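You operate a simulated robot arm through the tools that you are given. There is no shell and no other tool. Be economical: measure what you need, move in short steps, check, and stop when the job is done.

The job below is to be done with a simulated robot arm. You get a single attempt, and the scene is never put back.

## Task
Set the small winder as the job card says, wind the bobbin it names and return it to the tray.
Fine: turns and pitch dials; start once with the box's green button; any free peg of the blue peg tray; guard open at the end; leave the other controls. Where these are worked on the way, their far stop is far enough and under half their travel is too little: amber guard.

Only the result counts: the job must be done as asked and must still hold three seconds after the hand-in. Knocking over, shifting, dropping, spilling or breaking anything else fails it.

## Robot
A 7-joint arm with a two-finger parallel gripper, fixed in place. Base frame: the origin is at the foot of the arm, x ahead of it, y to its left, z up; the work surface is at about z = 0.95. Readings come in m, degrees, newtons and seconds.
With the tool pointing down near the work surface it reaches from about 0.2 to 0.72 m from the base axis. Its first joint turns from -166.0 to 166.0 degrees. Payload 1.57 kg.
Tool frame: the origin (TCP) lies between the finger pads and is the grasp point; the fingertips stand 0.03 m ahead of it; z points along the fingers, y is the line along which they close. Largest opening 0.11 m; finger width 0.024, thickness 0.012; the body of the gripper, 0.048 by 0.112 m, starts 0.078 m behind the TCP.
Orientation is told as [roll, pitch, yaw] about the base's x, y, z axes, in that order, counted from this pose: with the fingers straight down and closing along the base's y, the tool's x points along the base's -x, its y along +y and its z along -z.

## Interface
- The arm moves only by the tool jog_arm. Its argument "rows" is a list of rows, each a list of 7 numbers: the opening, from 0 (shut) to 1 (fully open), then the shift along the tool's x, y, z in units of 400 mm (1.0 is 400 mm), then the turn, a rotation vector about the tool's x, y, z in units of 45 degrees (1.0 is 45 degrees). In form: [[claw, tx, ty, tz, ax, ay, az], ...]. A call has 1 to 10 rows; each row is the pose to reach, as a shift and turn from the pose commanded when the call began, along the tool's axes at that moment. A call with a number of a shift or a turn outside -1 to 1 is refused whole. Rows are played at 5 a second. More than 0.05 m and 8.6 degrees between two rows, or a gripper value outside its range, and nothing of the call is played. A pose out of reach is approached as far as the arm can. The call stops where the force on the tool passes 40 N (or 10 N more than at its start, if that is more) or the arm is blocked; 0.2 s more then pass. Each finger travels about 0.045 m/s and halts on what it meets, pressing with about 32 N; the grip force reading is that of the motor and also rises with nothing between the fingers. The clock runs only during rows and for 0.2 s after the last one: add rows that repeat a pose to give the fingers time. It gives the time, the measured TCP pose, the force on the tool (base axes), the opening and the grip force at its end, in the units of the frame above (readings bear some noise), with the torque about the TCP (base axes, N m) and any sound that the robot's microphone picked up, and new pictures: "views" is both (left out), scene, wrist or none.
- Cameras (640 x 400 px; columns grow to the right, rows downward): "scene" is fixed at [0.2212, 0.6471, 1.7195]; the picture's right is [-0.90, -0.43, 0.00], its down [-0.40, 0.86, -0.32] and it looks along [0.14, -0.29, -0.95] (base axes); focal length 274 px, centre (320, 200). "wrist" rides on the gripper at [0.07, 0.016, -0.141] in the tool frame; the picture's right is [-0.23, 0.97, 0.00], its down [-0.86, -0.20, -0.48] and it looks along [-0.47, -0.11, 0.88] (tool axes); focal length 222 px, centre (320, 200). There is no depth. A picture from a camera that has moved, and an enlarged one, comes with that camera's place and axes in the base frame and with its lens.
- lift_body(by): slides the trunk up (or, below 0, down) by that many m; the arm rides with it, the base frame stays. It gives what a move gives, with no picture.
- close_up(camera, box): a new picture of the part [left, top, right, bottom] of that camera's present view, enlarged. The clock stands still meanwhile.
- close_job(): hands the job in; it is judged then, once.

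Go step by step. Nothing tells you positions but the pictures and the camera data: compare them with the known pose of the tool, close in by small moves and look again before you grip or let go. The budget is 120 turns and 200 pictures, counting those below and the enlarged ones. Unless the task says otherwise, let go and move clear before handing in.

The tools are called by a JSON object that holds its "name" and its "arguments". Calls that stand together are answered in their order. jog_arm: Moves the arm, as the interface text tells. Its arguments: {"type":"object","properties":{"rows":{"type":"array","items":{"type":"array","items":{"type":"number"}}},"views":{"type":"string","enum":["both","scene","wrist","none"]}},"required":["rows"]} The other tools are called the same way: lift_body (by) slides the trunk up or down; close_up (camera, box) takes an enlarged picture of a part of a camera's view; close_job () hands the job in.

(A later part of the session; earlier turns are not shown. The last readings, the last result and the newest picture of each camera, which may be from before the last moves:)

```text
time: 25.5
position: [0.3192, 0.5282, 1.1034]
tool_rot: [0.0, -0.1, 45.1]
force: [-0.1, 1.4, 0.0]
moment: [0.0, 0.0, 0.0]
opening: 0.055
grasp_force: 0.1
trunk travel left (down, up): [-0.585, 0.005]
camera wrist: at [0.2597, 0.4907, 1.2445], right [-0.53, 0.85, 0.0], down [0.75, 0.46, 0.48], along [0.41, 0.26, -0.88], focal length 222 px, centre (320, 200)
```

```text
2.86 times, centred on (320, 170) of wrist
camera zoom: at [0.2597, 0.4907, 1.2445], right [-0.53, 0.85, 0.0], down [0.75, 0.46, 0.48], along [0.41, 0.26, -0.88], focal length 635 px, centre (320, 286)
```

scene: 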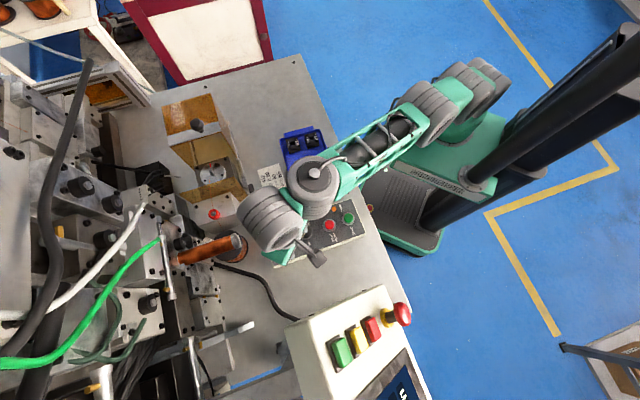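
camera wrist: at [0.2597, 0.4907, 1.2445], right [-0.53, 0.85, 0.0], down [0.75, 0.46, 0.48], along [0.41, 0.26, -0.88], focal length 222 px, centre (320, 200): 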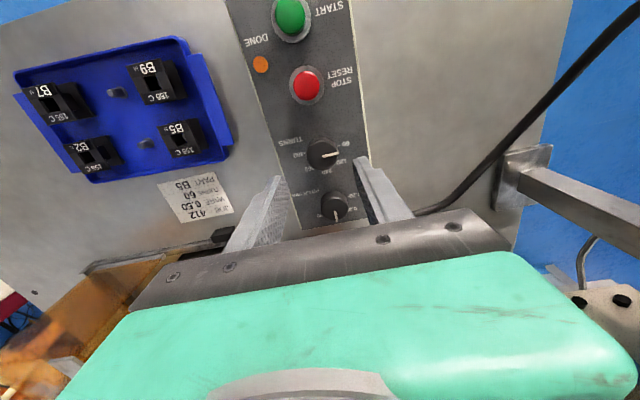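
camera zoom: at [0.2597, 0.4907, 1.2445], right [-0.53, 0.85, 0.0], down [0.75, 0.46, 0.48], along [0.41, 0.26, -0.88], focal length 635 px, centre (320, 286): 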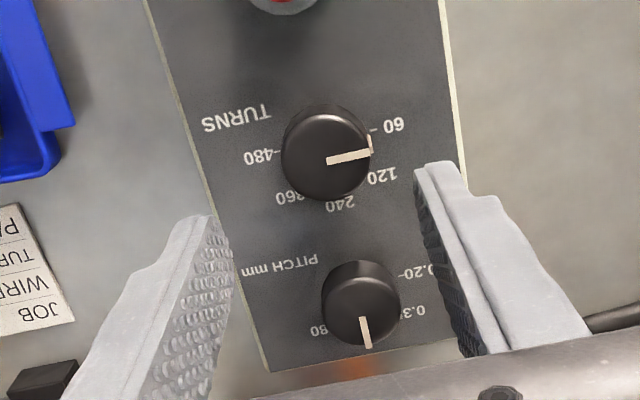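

Both dials are set: turns on 60, pitch on 0.50. Now I'm going to B5, expected near (0.405, 0.377).

{"name": "jog_arm", "arguments": {"rows": [[0.5, 0.02, -0.08, -0.02, 0, 0, 0.02], [0.5, 0.04, -0.16, -0.02, 0, 0, 0.04], [0.5, 0.06, -0.24, -0.02, 0, 0, 0.07], [0.5, 0.09, -0.32, -0.02, 0, 0, 0.1], [0.5, 0.118, -0.405, -0.02, 0, 0, 0.111], [0.5, 0.118, -0.405, 0, 0, 0, 0.111], [0.5, 0.118, -0.405, 0, 0, 0, 0.111]], "views": "both"}}

{"name": "close_up", "arguments": {"camera": "wrist", "box": [220, 80, 420, 240]}}

{"name": "close_up", "arguments": {"camera": "scene", "box": [240, 190, 370, 270]}}

```text
time: 27.1
position: [0.4026, 0.3821, 1.1033]
tool_rot: [0.2, -0.1, 40.0]
force: [0.1, -0.1, -0.2]
moment: [0.02, 0.0, -0.01]
opening: 0.0553
grasp_force: 0.0
trunk travel left (down, up): [-0.585, 0.005]
camera wrist: at [0.3394, 0.3497, 1.2439], right [-0.45, 0.89, 0.0], down [0.78, 0.4, 0.48], along [0.43, 0.22, -0.88], focal length 222 px, centre (320, 200)
```

scene: 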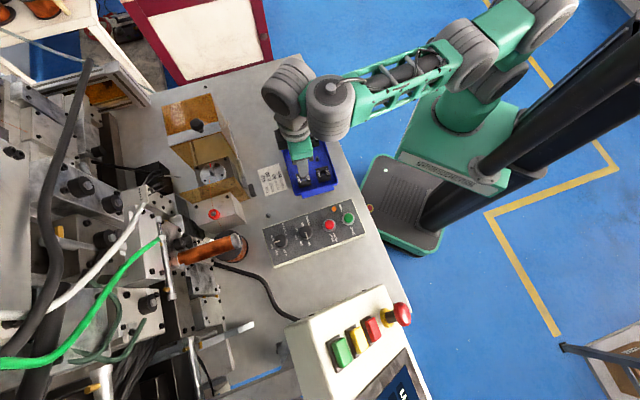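
wrist: 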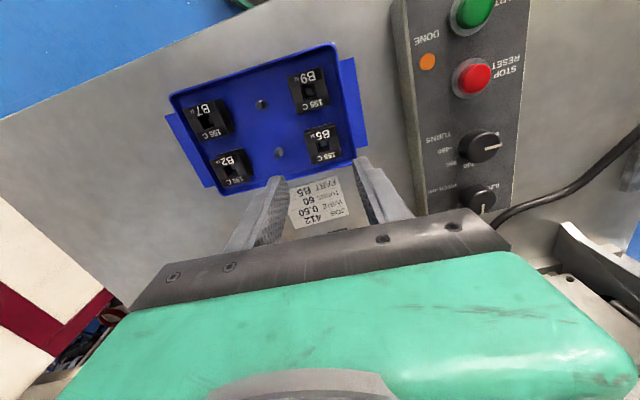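

```text
2.50 times, centred on (320, 160) of wrist
camera zoom: at [0.3394, 0.3497, 1.2439], right [-0.45, 0.89, 0.0], down [0.78, 0.4, 0.48], along [0.43, 0.22, -0.88], focal length 555 px, centre (320, 300)
```

zoom: 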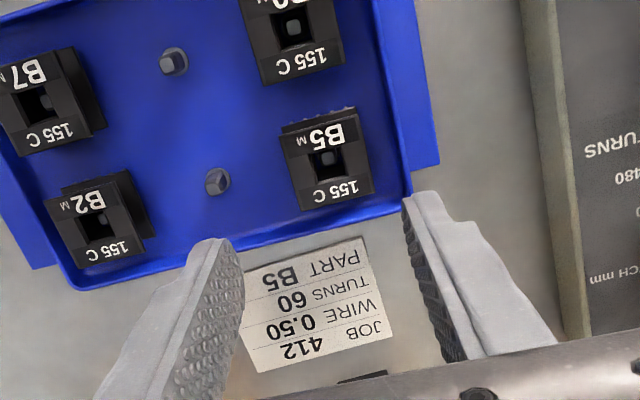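

```text
4.92 times, centred on (305, 230) of scene
camera zoom: at [0.2212, 0.6471, 1.7195], right [-0.9, -0.43, 0.0], down [-0.4, 0.86, -0.32], along [0.14, -0.29, -0.95], focal length 1348 px, centre (394, 52)
```

zoom: 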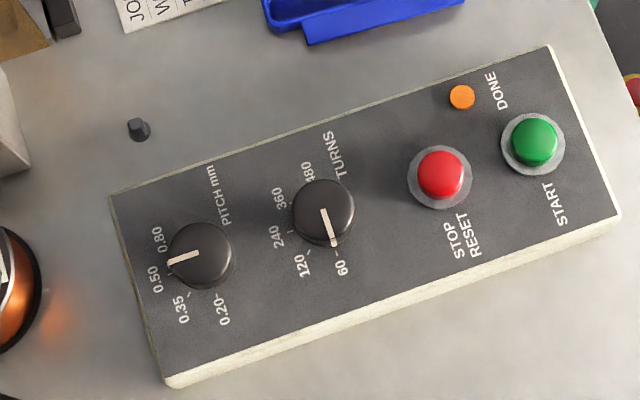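

Dials confirmed in the scene view, B5's top is near (0.401, 0.383, 0.985). Before picking it I'll test whether a 25° outward tilt reaches the spindle, well above everything, and look at the pin.

{"name": "jog_arm", "arguments": {"rows": [[0.5, 0, 0, -0.07, 0, -0.1, 0], [0.5, 0, 0, -0.14, 0, -0.2, 0], [0.5, -0.05, -0.02, -0.175, 0, -0.3, 0], [0.5, -0.12, -0.04, -0.175, 0, -0.4, 0], [0.5, -0.19, -0.06, -0.175, 0, -0.5, 0], [0.5, -0.26, -0.08, -0.175, 0, -0.556, 0], [0.5, -0.33, -0.1, -0.175, 0, -0.556, 0], [0.5, -0.4, -0.12, -0.175, 0, -0.556, 0], [0.5, -0.46, -0.1235, -0.175, 0, -0.556, 0], [0.5, -0.46, -0.1235, -0.175, 0, -0.556, 0]], "views": "both"}}

{"name": "close_up", "arguments": {"camera": "wrist", "box": [220, 80, 420, 240]}}

```text
time: 29.3
position: [0.5751, 0.4635, 1.1714]
tool_rot: [0.0, -25.2, 40.0]
force: [-0.6, -0.8, -0.6]
moment: [0.0, -0.01, -0.01]
opening: 0.0548
grasp_force: 0.0
trunk travel left (down, up): [-0.585, 0.005]
camera wrist: at [0.472, 0.3963, 1.2704], right [-0.47, 0.88, 0.1], down [0.57, 0.21, 0.8], along [0.68, 0.43, -0.6], focal length 222 px, centre (320, 200)
```

scene: 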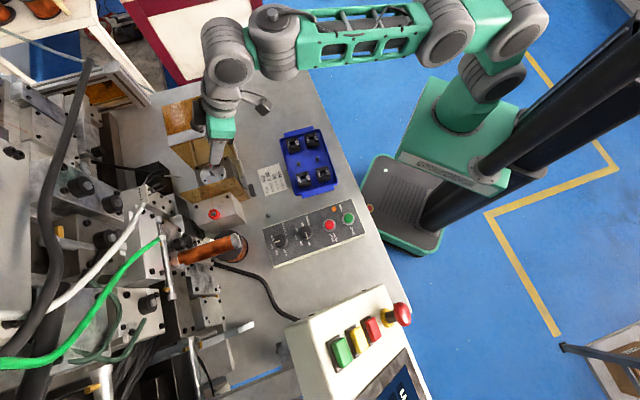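
wrist: 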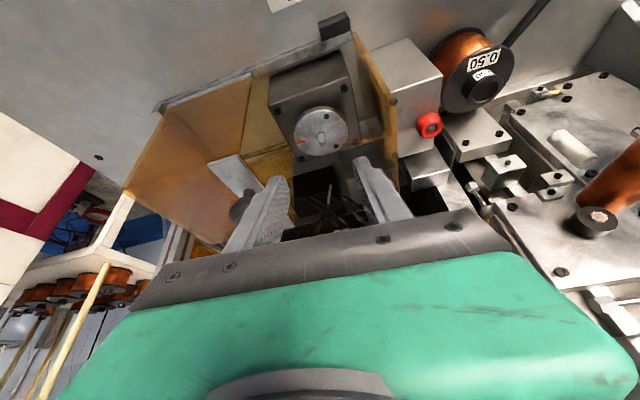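

```text
2.50 times, centred on (320, 160) of wrist
camera zoom: at [0.472, 0.3963, 1.2704], right [-0.47, 0.88, 0.1], down [0.57, 0.21, 0.8], along [0.68, 0.43, -0.6], focal length 555 px, centre (320, 300)
```

zoom: 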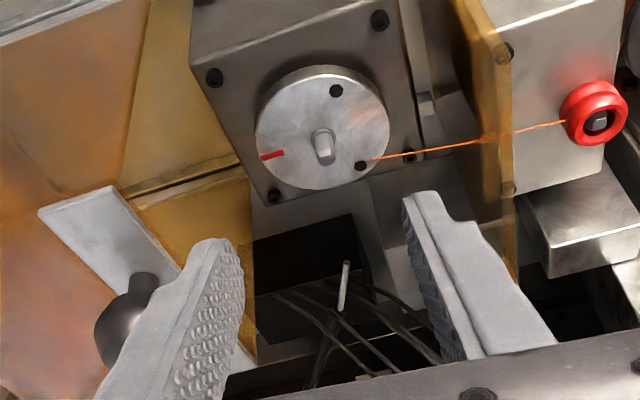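

{"name": "close_up", "arguments": {"camera": "wrist", "box": [285, 95, 355, 145]}}

{"name": "close_up", "arguments": {"camera": "wrist", "box": [120, 0, 440, 200]}}

{"name": "close_up", "arguments": {"camera": "scene", "box": [150, 80, 260, 220]}}

```text
8.00 times, centred on (320, 120) of wrist
camera zoom: at [0.472, 0.3963, 1.2704], right [-0.47, 0.88, 0.1], down [0.57, 0.21, 0.8], along [0.68, 0.43, -0.6], focal length 1777 px, centre (320, 840)
```

zoom: 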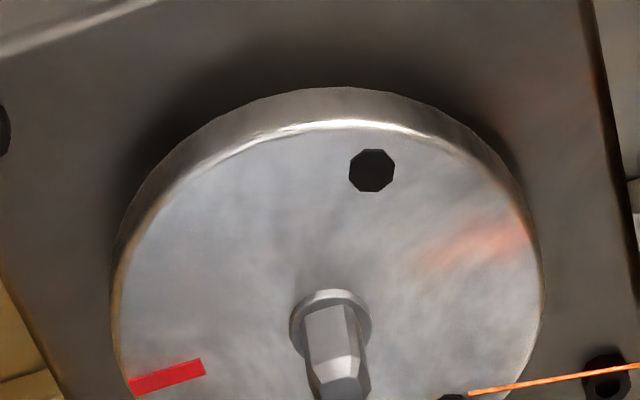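

```text
2.00 times, centred on (280, 100) of wrist
camera zoom: at [0.472, 0.3963, 1.2704], right [-0.47, 0.88, 0.1], down [0.57, 0.21, 0.8], along [0.68, 0.43, -0.6], focal length 444 px, centre (400, 400)
```

zoom: 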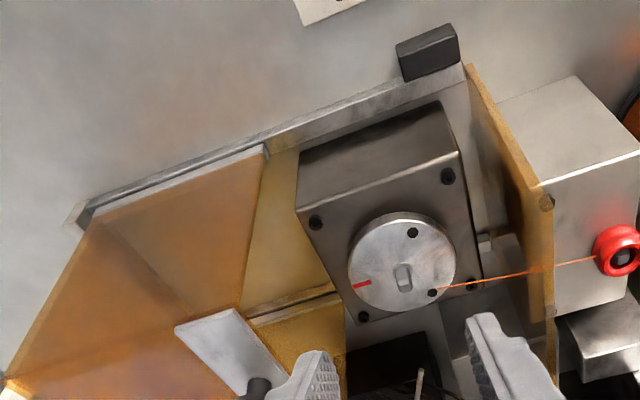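

```text
2.86 times, centred on (205, 150) of scene
camera zoom: at [0.2212, 0.6471, 1.7195], right [-0.9, -0.43, 0.0], down [-0.4, 0.86, -0.32], along [0.14, -0.29, -0.95], focal length 782 px, centre (649, 343)
```

zoom: 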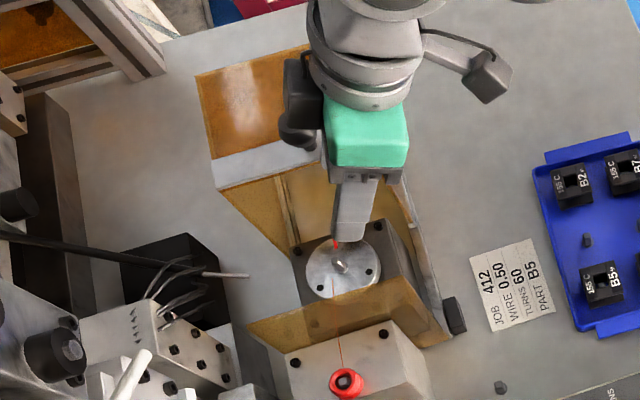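

The spindle is reachable with this tilt; its pin is at about (0.612, 0.497, 1.05). Now back over B5, keeping the tilt.

{"name": "jog_arm", "arguments": {"rows": [[0.45, 0.087, 0.02, -0.041, 0, 0, 0], [0.45, 0.175, 0.05, -0.082, 0, 0, 0], [0.45, 0.262, 0.075, -0.122, 0, 0, 0], [0.45, 0.35, 0.1, -0.163, 0, 0, 0], [0.42, 0.437, 0.126, -0.204, 0, 0, 0], [0.4, 0.476, 0.126, -0.12, 0, 0, 0], [0.4, 0.516, 0.126, -0.036, 0, 0, 0], [0.4, 0.555, 0.126, 0.048, 0, 0, 0], [0.4, 0.555, 0.126, 0.048, 0, 0, 0]], "views": "wrist"}}

{"name": "close_up", "arguments": {"camera": "wrist", "box": [260, 110, 380, 210]}}

{"name": "close_up", "arguments": {"camera": "scene", "box": [260, 130, 350, 200]}}

```text
time: 31.3
position: [0.3933, 0.3757, 1.0611]
tool_rot: [-0.1, -25.2, 40.0]
force: [-0.6, -0.2, -1.0]
moment: [-0.02, 0.03, 0.0]
opening: 0.044
grasp_force: 0.0
trunk travel left (down, up): [-0.585, 0.005]
camera wrist: at [0.2902, 0.3091, 1.1589], right [-0.47, 0.88, 0.1], down [0.57, 0.21, 0.8], along [0.68, 0.43, -0.6], focal length 222 px, centre (320, 200)
```

wrist: 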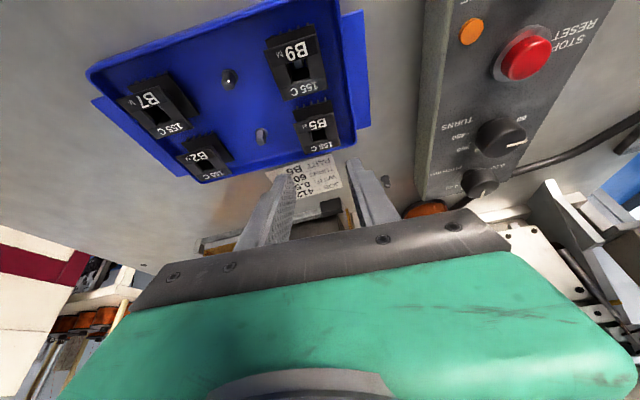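

```text
4.00 times, centred on (320, 160) of wrist
camera zoom: at [0.2902, 0.3091, 1.1589], right [-0.47, 0.88, 0.1], down [0.57, 0.21, 0.8], along [0.68, 0.43, -0.6], focal length 888 px, centre (320, 360)
```

zoom: 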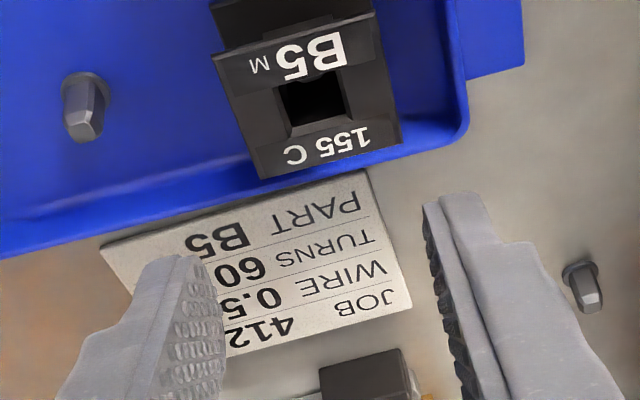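

```text
5.71 times, centred on (305, 165) of scene
camera zoom: at [0.2212, 0.6471, 1.7195], right [-0.9, -0.43, 0.0], down [-0.4, 0.86, -0.32], along [0.14, -0.29, -0.95], focal length 1564 px, centre (406, 400)
```

zoom: 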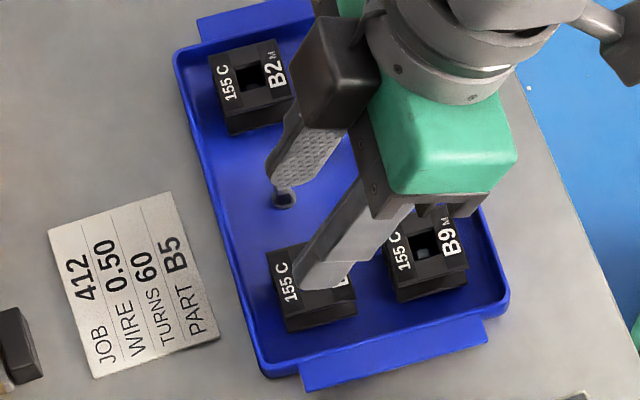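

{"name": "jog_arm", "arguments": {"rows": [[0.365, 0.018, 0.005, 0.045, 0, 0, 0], [0.365, 0.037, 0.005, 0.09, 0, 0, 0], [0.365, 0.0556, 0.005, 0.134, 0, 0, 0], [0.365, 0.0556, 0.005, 0.134, 0, 0, 0]], "views": "wrist"}}

{"name": "close_up", "arguments": {"camera": "wrist", "box": [260, 110, 380, 210]}}

{"name": "close_up", "arguments": {"camera": "scene", "box": [270, 150, 340, 200]}}

```text
time: 32.3
position: [0.3946, 0.3785, 1.0018]
tool_rot: [0.2, -25.1, 40.0]
force: [-1.1, -1.0, -0.3]
moment: [0.03, -0.01, 0.02]
opening: 0.0401
grasp_force: 0.0
trunk travel left (down, up): [-0.585, 0.005]
camera wrist: at [0.2912, 0.3112, 1.0997], right [-0.47, 0.88, 0.1], down [0.57, 0.21, 0.8], along [0.68, 0.43, -0.6], focal length 222 px, centre (320, 200)
```

wrist: 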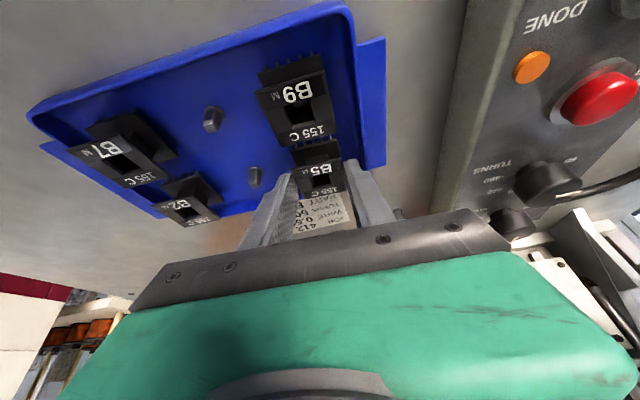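

```text
4.00 times, centred on (320, 160) of wrist
camera zoom: at [0.2912, 0.3112, 1.0997], right [-0.47, 0.88, 0.1], down [0.57, 0.21, 0.8], along [0.68, 0.43, -0.6], focal length 888 px, centre (320, 360)
```

zoom: 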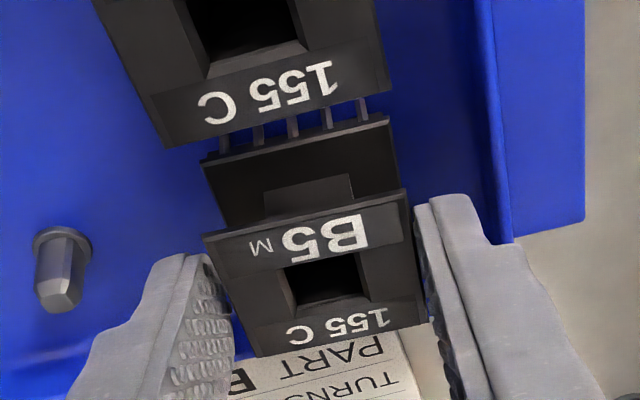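

```text
8.00 times, centred on (305, 175) of scene
camera zoom: at [0.2212, 0.6471, 1.7195], right [-0.9, -0.43, 0.0], down [-0.4, 0.86, -0.32], along [0.14, -0.29, -0.95], focal length 2190 px, centre (440, 400)
```

zoom: 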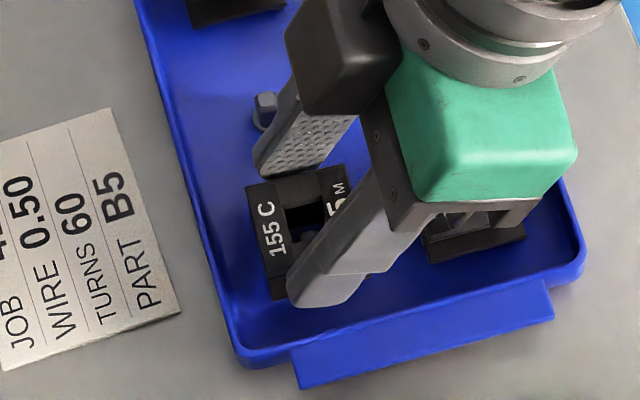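

{"name": "jog_arm", "arguments": {"rows": [[0.32, 0, 0, 0, 0, 0, 0], [0.25, 0, 0, 0, 0, 0, 0], [0.2, 0, 0, 0, 0, 0, 0], [0.2, 0, 0, 0, 0, 0, 0]], "views": "wrist"}}

{"name": "close_up", "arguments": {"camera": "wrist", "box": [260, 110, 380, 210]}}

```text
time: 33.3
position: [0.3958, 0.38, 1.0014]
tool_rot: [0.2, -25.1, 40.0]
force: [0.2, -0.4, -0.9]
moment: [0.0, 0.02, 0.0]
opening: 0.0371
grasp_force: 32.5
trunk travel left (down, up): [-0.585, 0.005]
camera wrist: at [0.292, 0.3125, 1.1], right [-0.47, 0.88, 0.1], down [0.57, 0.21, 0.8], along [0.68, 0.43, -0.6], focal length 222 px, centre (320, 200)
```

wrist: 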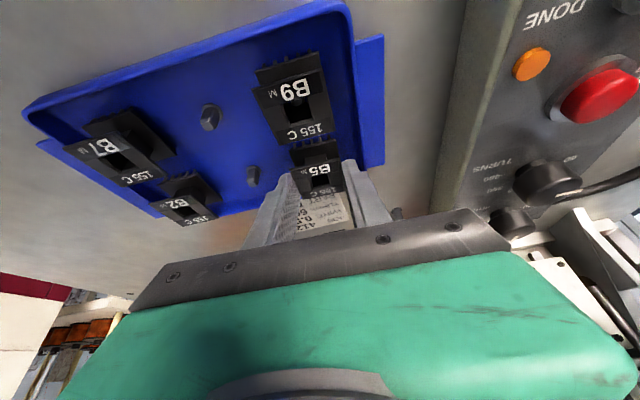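

```text
4.00 times, centred on (320, 160) of wrist
camera zoom: at [0.292, 0.3125, 1.1], right [-0.47, 0.88, 0.1], down [0.57, 0.21, 0.8], along [0.68, 0.43, -0.6], focal length 888 px, centre (320, 360)
```

zoom: 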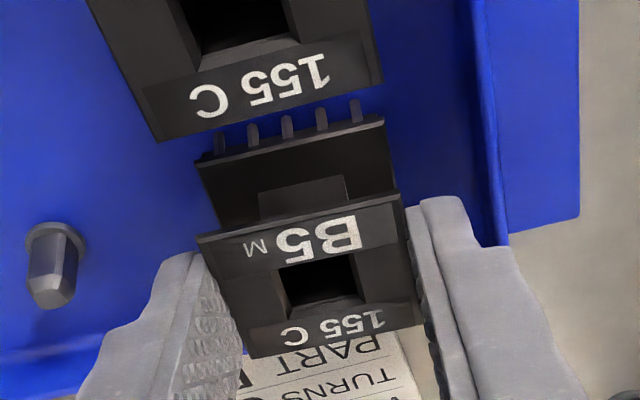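

B5 is gripped (37 mm). I'm lifting straight up.

{"name": "jog_arm", "arguments": {"rows": [[0.2, -0.021, 0, -0.045, 0, 0, 0], [0.2, -0.053, 0, -0.113, 0, 0, 0], [0.2, -0.09, 0, -0.193, 0, 0, 0], [0.2, -0.127, 0, -0.272, 0, 0, 0], [0.2, -0.169, 0, -0.362, 0, 0, 0], [0.2, -0.169, 0, -0.362, 0, 0, 0]], "views": "both"}}

{"name": "close_up", "arguments": {"camera": "wrist", "box": [260, 110, 380, 210]}}

{"name": "close_up", "arguments": {"camera": "scene", "box": [250, 110, 350, 200]}}

```text
time: 34.7
position: [0.3956, 0.3793, 1.1619]
tool_rot: [0.0, -25.1, 40.0]
force: [0.1, -0.4, -0.1]
moment: [0.0, -0.01, -0.03]
opening: 0.037
grasp_force: 31.8
trunk travel left (down, up): [-0.585, 0.005]
camera wrist: at [0.2924, 0.3124, 1.2605], right [-0.47, 0.88, 0.1], down [0.57, 0.21, 0.8], along [0.68, 0.43, -0.6], focal length 222 px, centre (320, 200)
```

scene: 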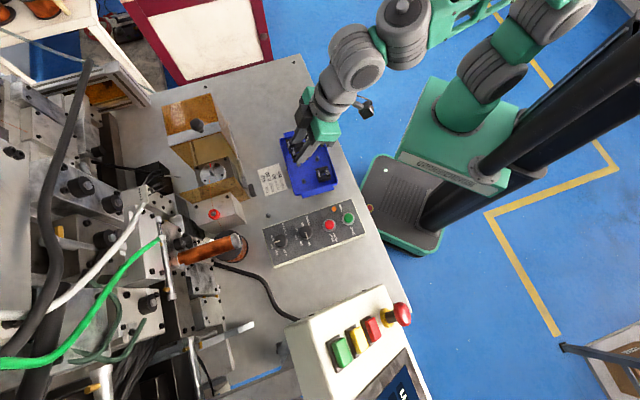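
wrist: 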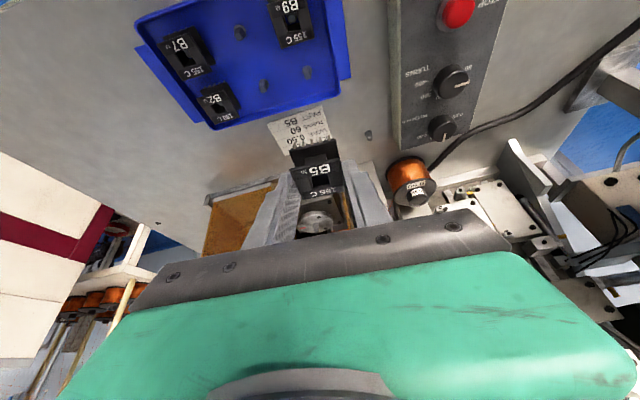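

```text
4.00 times, centred on (320, 160) of wrist
camera zoom: at [0.2924, 0.3124, 1.2605], right [-0.47, 0.88, 0.1], down [0.57, 0.21, 0.8], along [0.68, 0.43, -0.6], focal length 888 px, centre (320, 360)
```

zoom: 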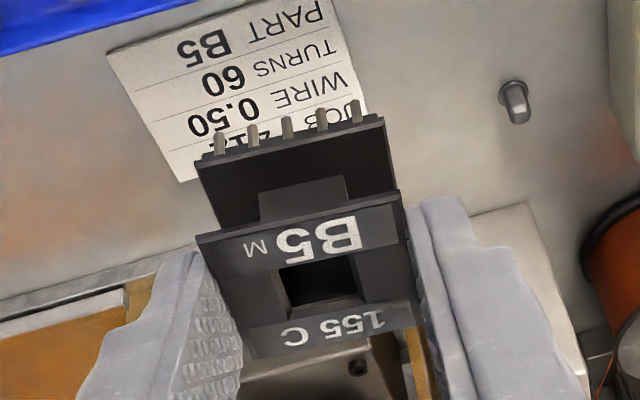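

```text
4.44 times, centred on (300, 155) of scene
camera zoom: at [0.2212, 0.6471, 1.7195], right [-0.9, -0.43, 0.0], down [-0.4, 0.86, -0.32], along [0.14, -0.29, -0.95], focal length 1217 px, centre (409, 400)
```

zoom: 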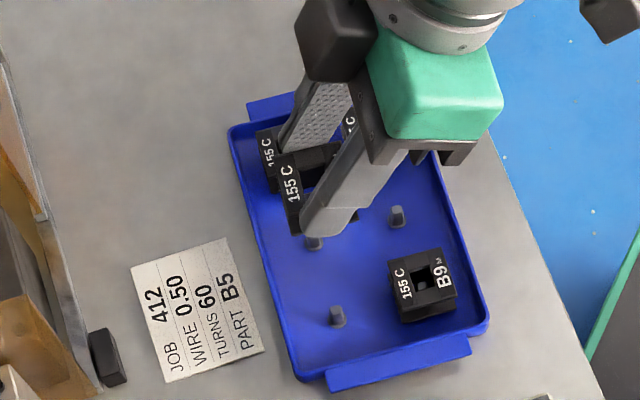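

B5 is off cleanly. To register precisely, I'm lowering to 60 mm above its seat and noting where the peg shows in the wrist view; I'll match that at the spindle.

{"name": "jog_arm", "arguments": {"rows": [[0.2, 0.035, 0, 0.075, 0, 0, 0], [0.2, 0.07, 0, 0.15, 0, 0, 0], [0.2, 0.1057, 0, 0.2264, 0, 0, 0], [0.2, 0.1057, 0, 0.2264, 0, 0, 0]], "views": "none"}}

{"name": "close_up", "arguments": {"camera": "wrist", "box": [270, 85, 370, 155]}}

```text
time: 35.7
position: [0.3955, 0.3809, 1.0623]
tool_rot: [0.1, -25.2, 40.0]
force: [0.0, -0.2, -0.3]
moment: [0.03, -0.02, 0.01]
opening: 0.0368
grasp_force: 31.8
trunk travel left (down, up): [-0.585, 0.005]
```

```text
5.71 times, centred on (320, 120) of wrist
camera zoom: at [0.2922, 0.3142, 1.1604], right [-0.47, 0.88, 0.1], down [0.57, 0.21, 0.8], along [0.68, 0.43, -0.6], focal length 1269 px, centre (320, 657)
```

zoom: 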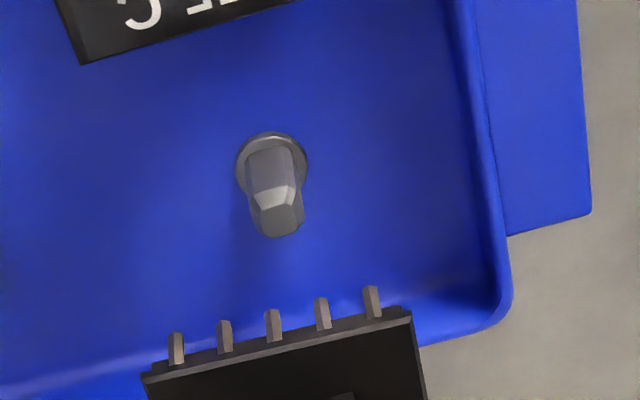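

Peg reference noted: collar at zoom pixel (271,165), tip about (283,228). I estimate the spindle seat collar at (0.615, 0.500, 1.039), so next I'm carrying B5 above it.

{"name": "jog_arm", "arguments": {"rows": [[0.2, -0.04, 0, -0.09, 0, 0, 0], [0.2, -0.084, 0, -0.18, 0, 0, 0], [0.2, -0.1256, 0, -0.267, 0, 0, 0], [0.2, -0.2, -0.018, -0.226, -0.007, 0, -0.014], [0.2, -0.274, -0.036, -0.185, -0.0135, 0, -0.029], [0.2, -0.349, -0.054, -0.144, -0.02, 0, -0.043], [0.2, -0.423, -0.072, -0.104, -0.027, 0, -0.057], [0.2, -0.497, -0.09, -0.063, -0.034, 0, -0.072], [0.2, -0.572, -0.108, -0.022, -0.04, 0, -0.086], [0.2, -0.646, -0.1265, 0.019, -0.0473, 0, -0.1005]], "views": "both"}}

{"name": "close_up", "arguments": {"camera": "wrist", "box": [270, 85, 370, 155]}}

{"name": "close_up", "arguments": {"camera": "scene", "box": [150, 100, 270, 230]}}

```text
time: 37.9
position: [0.6093, 0.4933, 1.1661]
tool_rot: [0.0, -25.0, 45.0]
force: [0.5, -0.6, -0.3]
moment: [0.0, 0.02, 0.02]
opening: 0.0368
grasp_force: 31.6
trunk travel left (down, up): [-0.585, 0.005]
camera wrist: at [0.5119, 0.4186, 1.2651], right [-0.54, 0.83, 0.1], down [0.55, 0.26, 0.79], along [0.64, 0.49, -0.6], focal length 222 px, centre (320, 200)
```

scene: 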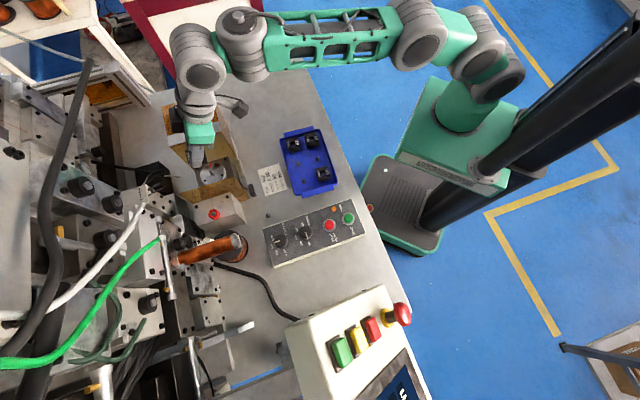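
wrist: 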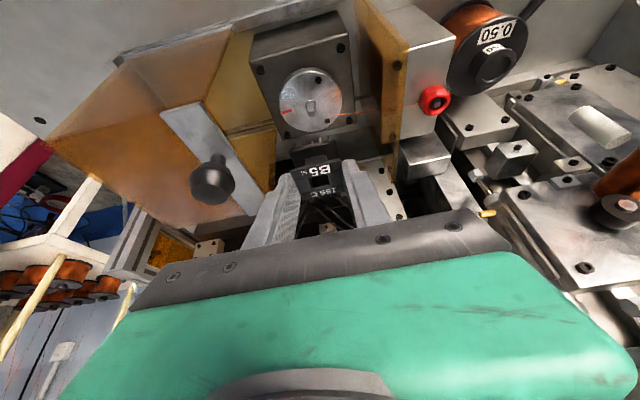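

```text
5.71 times, centred on (320, 120) of wrist
camera zoom: at [0.5119, 0.4186, 1.2651], right [-0.54, 0.83, 0.1], down [0.55, 0.26, 0.79], along [0.64, 0.49, -0.6], focal length 1269 px, centre (320, 657)
```

zoom: 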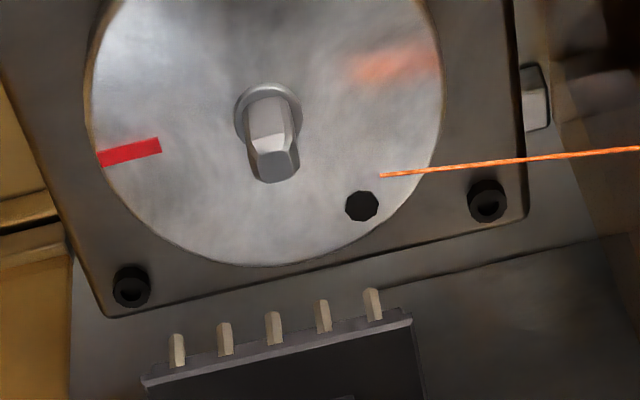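

```text
3.08 times, centred on (210, 165) of scene
camera zoom: at [0.2212, 0.6471, 1.7195], right [-0.9, -0.43, 0.0], down [-0.4, 0.86, -0.32], along [0.14, -0.29, -0.95], focal length 842 px, centre (658, 308)
```

zoom: 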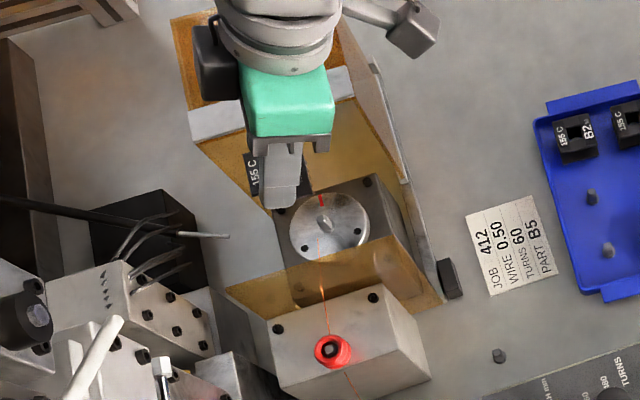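

The pin lies within 1 mm of the reference. I'm descending in steps.

{"name": "jog_arm", "arguments": {"rows": [[0.2, 0.015, 0.002, 0.035, 0, 0, 0], [0.2, 0.031, 0.002, 0.07, 0, 0, 0], [0.2, 0.0466, 0.002, 0.102, 0, 0, 0], [0.2, 0.0466, 0.002, 0.102, 0, 0, 0]], "views": "none"}}

{"name": "close_up", "arguments": {"camera": "wrist", "box": [260, 90, 380, 210]}}

{"name": "close_up", "arguments": {"camera": "scene", "box": [170, 130, 250, 220]}}

```text
time: 38.9
position: [0.6086, 0.4957, 1.1213]
tool_rot: [0.2, -25.1, 45.0]
force: [-0.2, 0.2, 0.0]
moment: [0.02, 0.0, -0.04]
opening: 0.0366
grasp_force: 31.8
trunk travel left (down, up): [-0.585, 0.005]
```

```text
3.33 times, centred on (320, 150) of wrist
camera zoom: at [0.5119, 0.42, 1.219], right [-0.54, 0.83, 0.1], down [0.55, 0.26, 0.8], along [0.64, 0.49, -0.6], focal length 740 px, centre (320, 367)
```

zoom: 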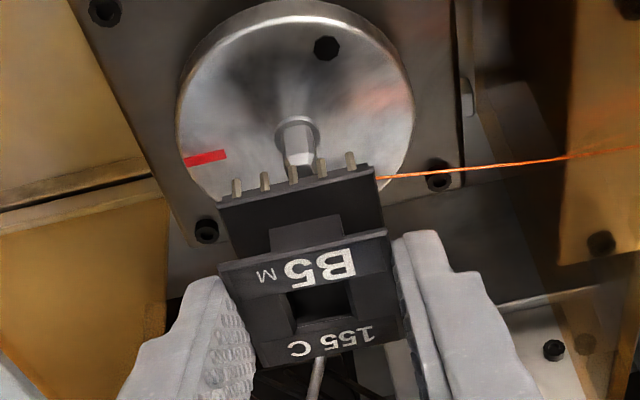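

```text
4.44 times, centred on (210, 175) of scene
camera zoom: at [0.2212, 0.6471, 1.7195], right [-0.9, -0.43, 0.0], down [-0.4, 0.86, -0.32], along [0.14, -0.29, -0.95], focal length 1217 px, centre (809, 311)
```

zoom: 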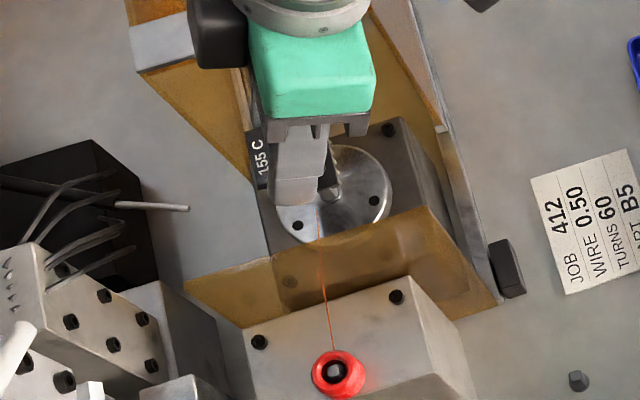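

{"name": "jog_arm", "arguments": {"rows": [[0.2, 0.0085, 0, 0.018, 0, 0, 0], [0.2, 0.017, 0, 0.036, 0, 0, 0], [0.2, 0.0244, 0, 0.052, 0, 0, 0], [0.2, 0.0297, 0, 0.0634, 0, 0, 0], [0.2, 0.0297, 0, 0.0634, 0, 0, 0]], "views": "none"}}

{"name": "close_up", "arguments": {"camera": "wrist", "box": [260, 90, 380, 210]}}

{"name": "close_up", "arguments": {"camera": "scene", "box": [180, 140, 250, 210]}}

```text
time: 40.1
position: [0.6074, 0.4938, 1.0921]
tool_rot: [0.1, -25.1, 45.0]
force: [-1.4, -1.3, 1.5]
moment: [-0.1, 0.05, -0.01]
opening: 0.0365
grasp_force: 31.9
trunk travel left (down, up): [-0.585, 0.005]
```

```text
3.33 times, centred on (320, 150) of wrist
camera zoom: at [0.5113, 0.4192, 1.1909], right [-0.54, 0.83, 0.1], down [0.55, 0.26, 0.8], along [0.64, 0.49, -0.6], focal length 740 px, centre (320, 367)
```

zoom: 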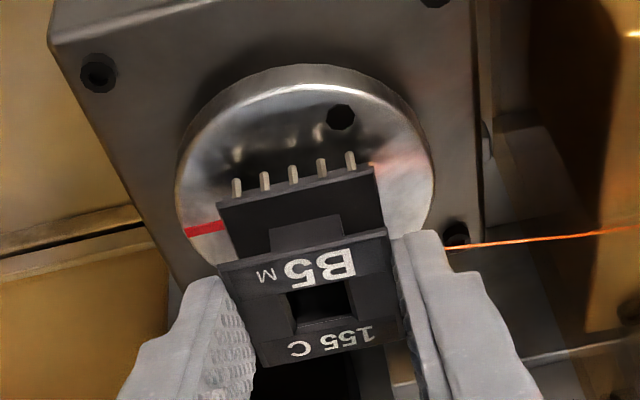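

```text
5.71 times, centred on (215, 175) of scene
camera zoom: at [0.2212, 0.6471, 1.7195], right [-0.9, -0.43, 0.0], down [-0.4, 0.86, -0.32], along [0.14, -0.29, -0.95], focal length 1564 px, centre (920, 343)
```

zoom: 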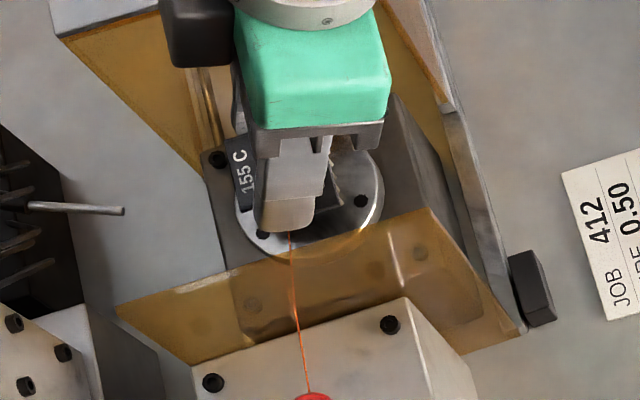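

{"name": "jog_arm", "arguments": {"rows": [[0.2, 0.0021, 0, 0.0045, 0, 0, 0], [0.2, 0.0042, 0, 0.009, 0, 0, 0], [0.2, 0.0053, 0, 0.0113, 0, 0, 0], [0.2, 0.0053, 0, 0.0113, 0, 0, 0]], "views": "none"}}

```text
time: 41.1
position: [0.6086, 0.4938, 1.0891]
tool_rot: [0.1, -25.2, 45.1]
force: [-1.7, -1.5, 5.9]
moment: [-0.03, 0.04, 0.0]
opening: 0.0367
grasp_force: 32.2
trunk travel left (down, up): [-0.585, 0.005]
```

{"name": "jog_arm", "arguments": {"rows": [[0.2, 0.0021, 0, 0.0045, 0, 0, 0], [0.2, 0.0032, 0, 0.0068, 0, 0, 0], [0.2, 0.0032, 0, 0.0068, 0, 0, 0]], "views": "none"}}

{"name": "close_up", "arguments": {"camera": "wrist", "box": [260, 90, 380, 210]}}

```text
time: 41.9
position: [0.6087, 0.4944, 1.089]
tool_rot: [0.2, -25.5, 45.0]
force: [0.9, 0.5, 18.9]
moment: [0.03, -0.01, -0.01]
opening: 0.037
grasp_force: 32.1
trunk travel left (down, up): [-0.585, 0.005]
```

```text
3.33 times, centred on (320, 150) of wrist
camera zoom: at [0.5107, 0.4184, 1.1858], right [-0.54, 0.83, 0.1], down [0.54, 0.26, 0.8], along [0.64, 0.49, -0.59], focal length 740 px, centre (320, 367)
```

zoom: 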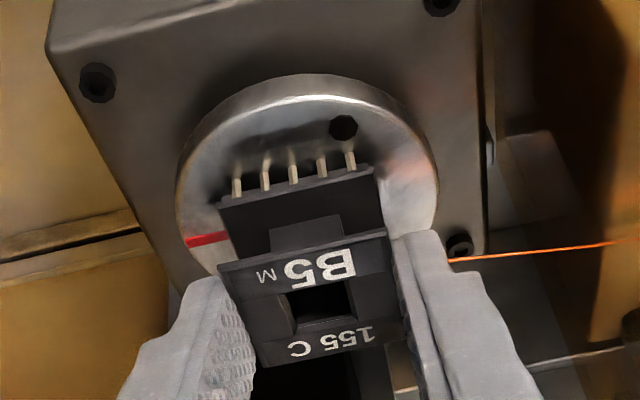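

It seated at the expected height with firm contact. I'm easing off, opening, and lifting away vertically.

{"name": "jog_arm", "arguments": {"rows": [[0.2, -0.0015, 0, -0.003, 0, 0, 0], [0.3, -0.0015, 0, -0.003, 0, 0, 0], [0.42, -0.0015, 0, -0.003, 0, 0, 0], [0.45, -0.0015, 0, -0.003, 0, 0, 0], [0.45, -0.02, 0, -0.04, 0, 0, 0], [0.45, -0.05, 0, -0.11, 0, 0, 0], [0.45, -0.08, 0, -0.17, 0, 0, 0], [0.45, -0.08, 0, -0.17, 0, 0, 0]], "views": "wrist"}}

{"name": "close_up", "arguments": {"camera": "wrist", "box": [240, 40, 400, 190]}}

{"name": "close_up", "arguments": {"camera": "scene", "box": [170, 120, 260, 220]}}

```text
time: 43.7
position: [0.6083, 0.4949, 1.1588]
tool_rot: [0.1, -25.2, 45.0]
force: [-0.2, -0.4, -0.2]
moment: [-0.01, 0.01, -0.01]
opening: 0.0497
grasp_force: 0.0
trunk travel left (down, up): [-0.585, 0.005]
camera wrist: at [0.5108, 0.419, 1.2572], right [-0.54, 0.83, 0.1], down [0.55, 0.26, 0.8], along [0.64, 0.49, -0.6], focal length 222 px, centre (320, 200)
```

wrist: 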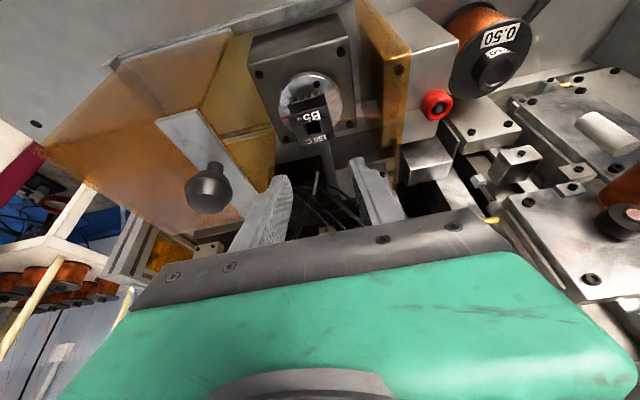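

```text
2.67 times, centred on (320, 115) of wrist
camera zoom: at [0.5108, 0.419, 1.2572], right [-0.54, 0.83, 0.1], down [0.55, 0.26, 0.8], along [0.64, 0.49, -0.6], focal length 592 px, centre (320, 427)
```

zoom: 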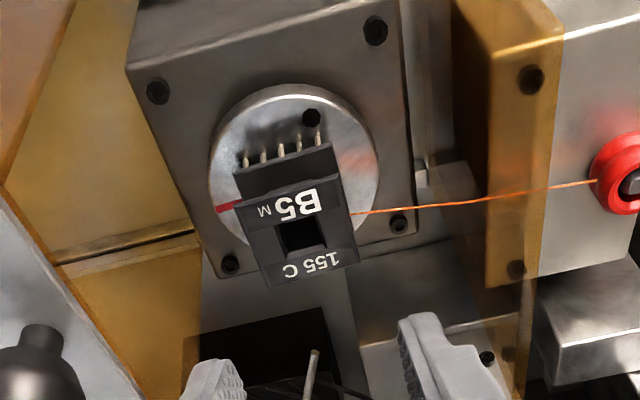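

```text
4.00 times, centred on (215, 170) of scene
camera zoom: at [0.2212, 0.6471, 1.7195], right [-0.9, -0.43, 0.0], down [-0.4, 0.86, -0.32], along [0.14, -0.29, -0.95], focal length 1095 px, centre (740, 320)
```

zoom: 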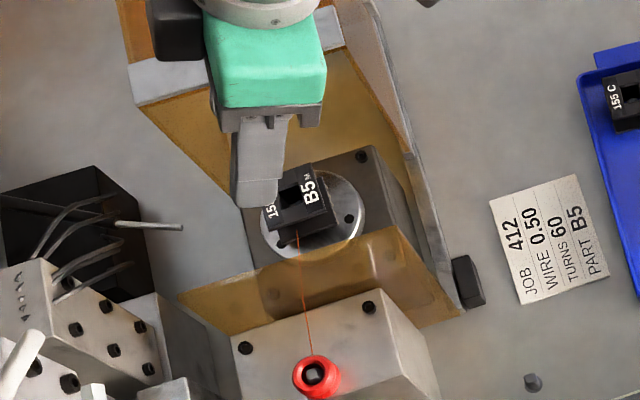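

B5 sits on the spindle. Next is the guard: its knob is at about (0.656, 0.429, 1.147). I'm backing inward, shifting sideways so the fingers will straddle it, and looking.

{"name": "jog_arm", "arguments": {"rows": [[0.5, 0.07, 0, -0.06, 0, 0, 0], [0.5, 0.157, 0, -0.107, 0, 0, 0], [0.55, 0.157, -0.1, -0.107, 0, 0, 0], [0.55, 0.157, -0.2008, -0.107, 0, 0, 0], [0.55, 0.157, -0.2008, -0.107, 0, 0, 0]], "views": "both"}}

{"name": "close_up", "arguments": {"camera": "wrist", "box": [240, 100, 400, 240]}}

{"name": "close_up", "arguments": {"camera": "scene", "box": [150, 80, 250, 170]}}

```text
time: 44.9
position: [0.6129, 0.383, 1.1717]
tool_rot: [0.1, -25.1, 45.0]
force: [-1.1, 0.0, 0.1]
moment: [0.01, 0.02, -0.02]
opening: 0.0606
grasp_force: 0.2
trunk travel left (down, up): [-0.585, 0.005]
camera wrist: at [0.5158, 0.308, 1.2704], right [-0.54, 0.83, 0.1], down [0.55, 0.26, 0.8], along [0.64, 0.49, -0.6], focal length 222 px, centre (320, 200)
```

scene: 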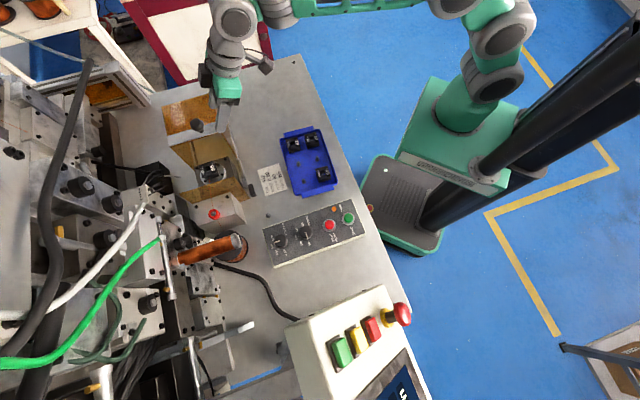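
wrist: 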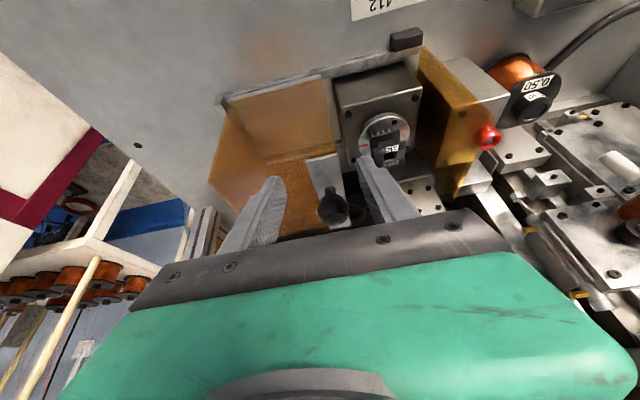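

```text
2.86 times, centred on (320, 170) of wrist
camera zoom: at [0.5158, 0.308, 1.2704], right [-0.54, 0.83, 0.1], down [0.55, 0.26, 0.8], along [0.64, 0.49, -0.6], focal length 635 px, centre (320, 286)
```

zoom: 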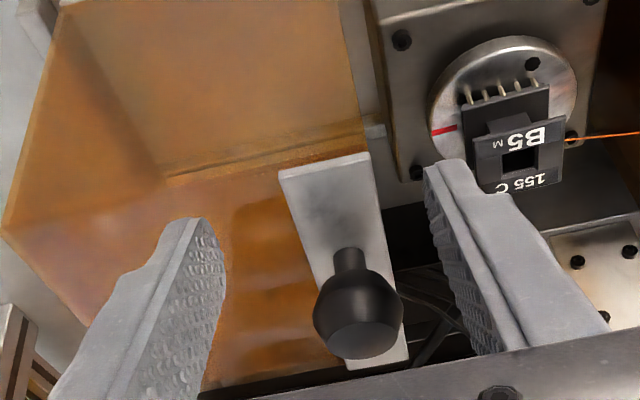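

```text
4.44 times, centred on (200, 125) of scene
camera zoom: at [0.2212, 0.6471, 1.7195], right [-0.9, -0.43, 0.0], down [-0.4, 0.86, -0.32], along [0.14, -0.29, -0.95], focal length 1217 px, centre (853, 533)
```

zoom: 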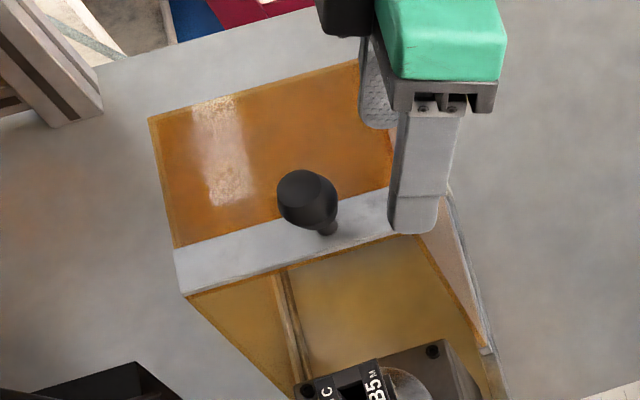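

{"name": "jog_arm", "arguments": {"rows": [[0.55, -0.04, 0.005, 0.025, 0, 0, 0], [0.55, -0.08, 0.005, 0.047, 0, 0, 0], [0.55, -0.119, 0.005, 0.07, 0, 0, 0], [0.55, -0.119, 0.005, 0.07, 0, 0, 0]], "views": "none"}}

{"name": "close_up", "arguments": {"camera": "wrist", "box": [240, 100, 400, 240]}}

{"name": "close_up", "arguments": {"camera": "scene", "box": [150, 80, 250, 170]}}

```text
time: 45.9
position: [0.6495, 0.4242, 1.1665]
tool_rot: [0.1, -25.0, 45.0]
force: [0.7, -0.3, -0.4]
moment: [-0.01, 0.02, -0.02]
opening: 0.0606
grasp_force: 0.0
trunk travel left (down, up): [-0.585, 0.005]
```

```text
2.86 times, centred on (320, 170) of wrist
camera zoom: at [0.5529, 0.3494, 1.2653], right [-0.54, 0.83, 0.1], down [0.55, 0.26, 0.8], along [0.64, 0.49, -0.6], focal length 635 px, centre (320, 286)
```

zoom: 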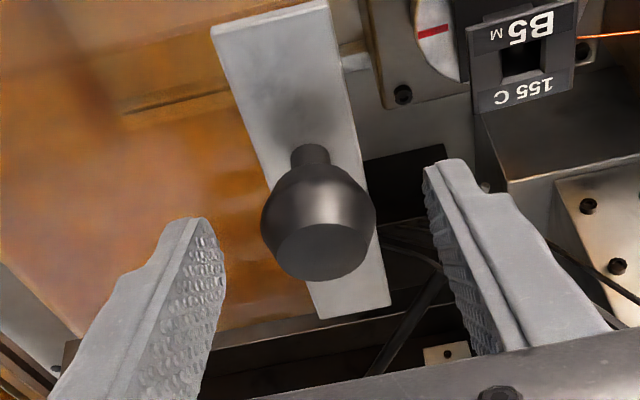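

```text
4.44 times, centred on (200, 125) of scene
camera zoom: at [0.2212, 0.6471, 1.7195], right [-0.9, -0.43, 0.0], down [-0.4, 0.86, -0.32], along [0.14, -0.29, -0.95], focal length 1217 px, centre (853, 533)
```

zoom: 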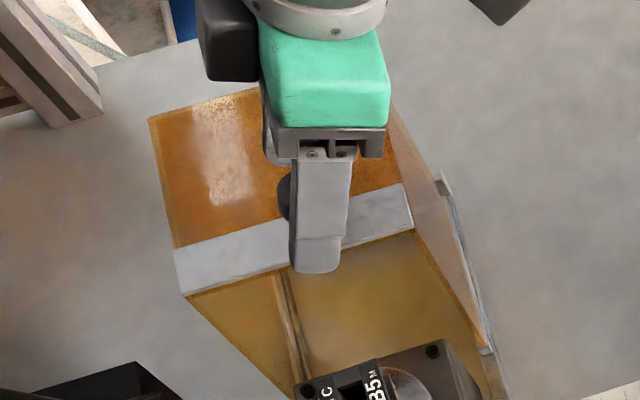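

{"name": "jog_arm", "arguments": {"rows": [[0.4, 0, 0, 0, 0, 0, 0], [0.25, 0, 0, 0, 0, 0, 0], [0.15, 0, 0, 0, 0, 0, 0], [0.15, 0, 0, 0, 0, 0, 0], [0.15, 0, 0.04, 0, 0, 0, 0], [0.15, 0, 0.08, 0, 0, 0, 0], [0.15, 0, 0.12, 0, 0, 0, 0], [0.15, 0, 0.16, 0, 0, 0, 0], [0.15, 0, 0.16, 0, 0, 0, 0]], "views": "scene"}}

{"name": "close_up", "arguments": {"camera": "scene", "box": [150, 80, 270, 220]}}

```text
time: 47.9
position: [0.6045, 0.4697, 1.1669]
tool_rot: [0.1, -25.3, 45.0]
force: [-2.5, -2.8, 1.7]
moment: [0.29, -0.16, 0.02]
opening: 0.0312
grasp_force: 39.9
trunk travel left (down, up): [-0.585, 0.005]
```

scene: 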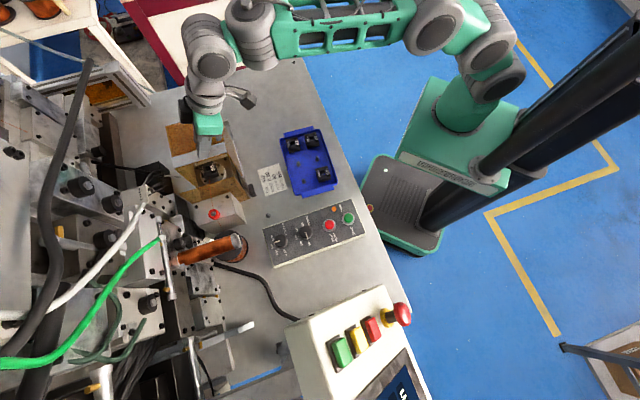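

```text
2.86 times, centred on (210, 150) of scene
camera zoom: at [0.2212, 0.6471, 1.7195], right [-0.9, -0.43, 0.0], down [-0.4, 0.86, -0.32], along [0.14, -0.29, -0.95], focal length 782 px, centre (634, 343)
```

zoom: 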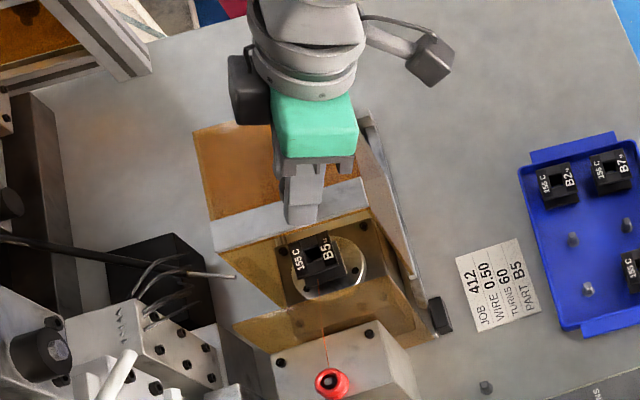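

The guard slides well. I'm continuing toward its far stop.

{"name": "jog_arm", "arguments": {"rows": [[0.15, 0, 0.04, 0, 0, 0, 0], [0.15, 0, 0.08, 0, 0, 0, 0], [0.15, 0, 0.12, 0, 0, 0, 0], [0.15, 0, 0.15, 0, 0, 0, 0], [0.15, 0, 0.17, 0, 0, 0, 0], [0.15, 0, 0.19, 0, 0, 0, 0], [0.15, 0, 0.21, 0, 0, 0, 0], [0.15, 0, 0.23, 0, 0, 0, 0], [0.15, 0, 0.25, 0, 0, 0, 0]], "views": "scene"}}

{"name": "close_up", "arguments": {"camera": "scene", "box": [150, 80, 270, 220]}}

```text
time: 49.5
position: [0.5584, 0.5161, 1.1666]
tool_rot: [0.4, -25.1, 43.5]
force: [30.0, -29.0, 1.5]
moment: [-0.74, -0.57, -0.41]
opening: 0.0313
grasp_force: 40.1
trunk travel left (down, up): [-0.585, 0.005]
stopped in row 7: the force on the tool passed its limit at 45 N (the readings are from after the stop); the commanded pose is now the measured one
```

scene: 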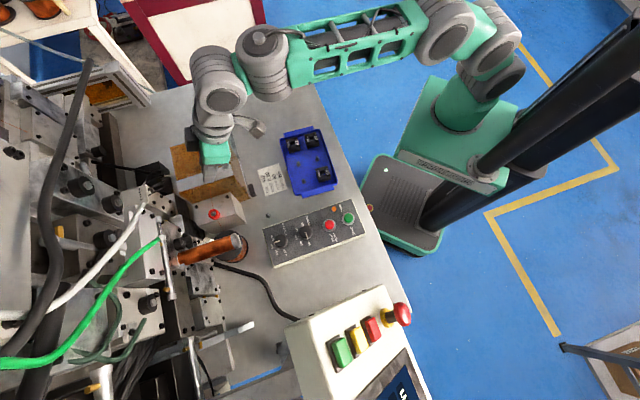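

```text
2.86 times, centred on (210, 150) of scene
camera zoom: at [0.2212, 0.6471, 1.7195], right [-0.9, -0.43, 0.0], down [-0.4, 0.86, -0.32], along [0.14, -0.29, -0.95], focal length 782 px, centre (634, 343)
```

zoom: 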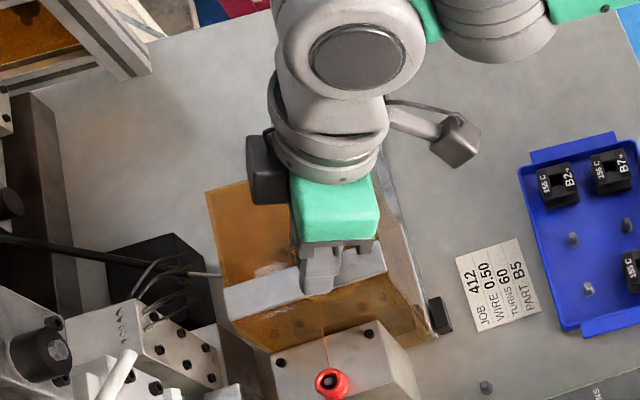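

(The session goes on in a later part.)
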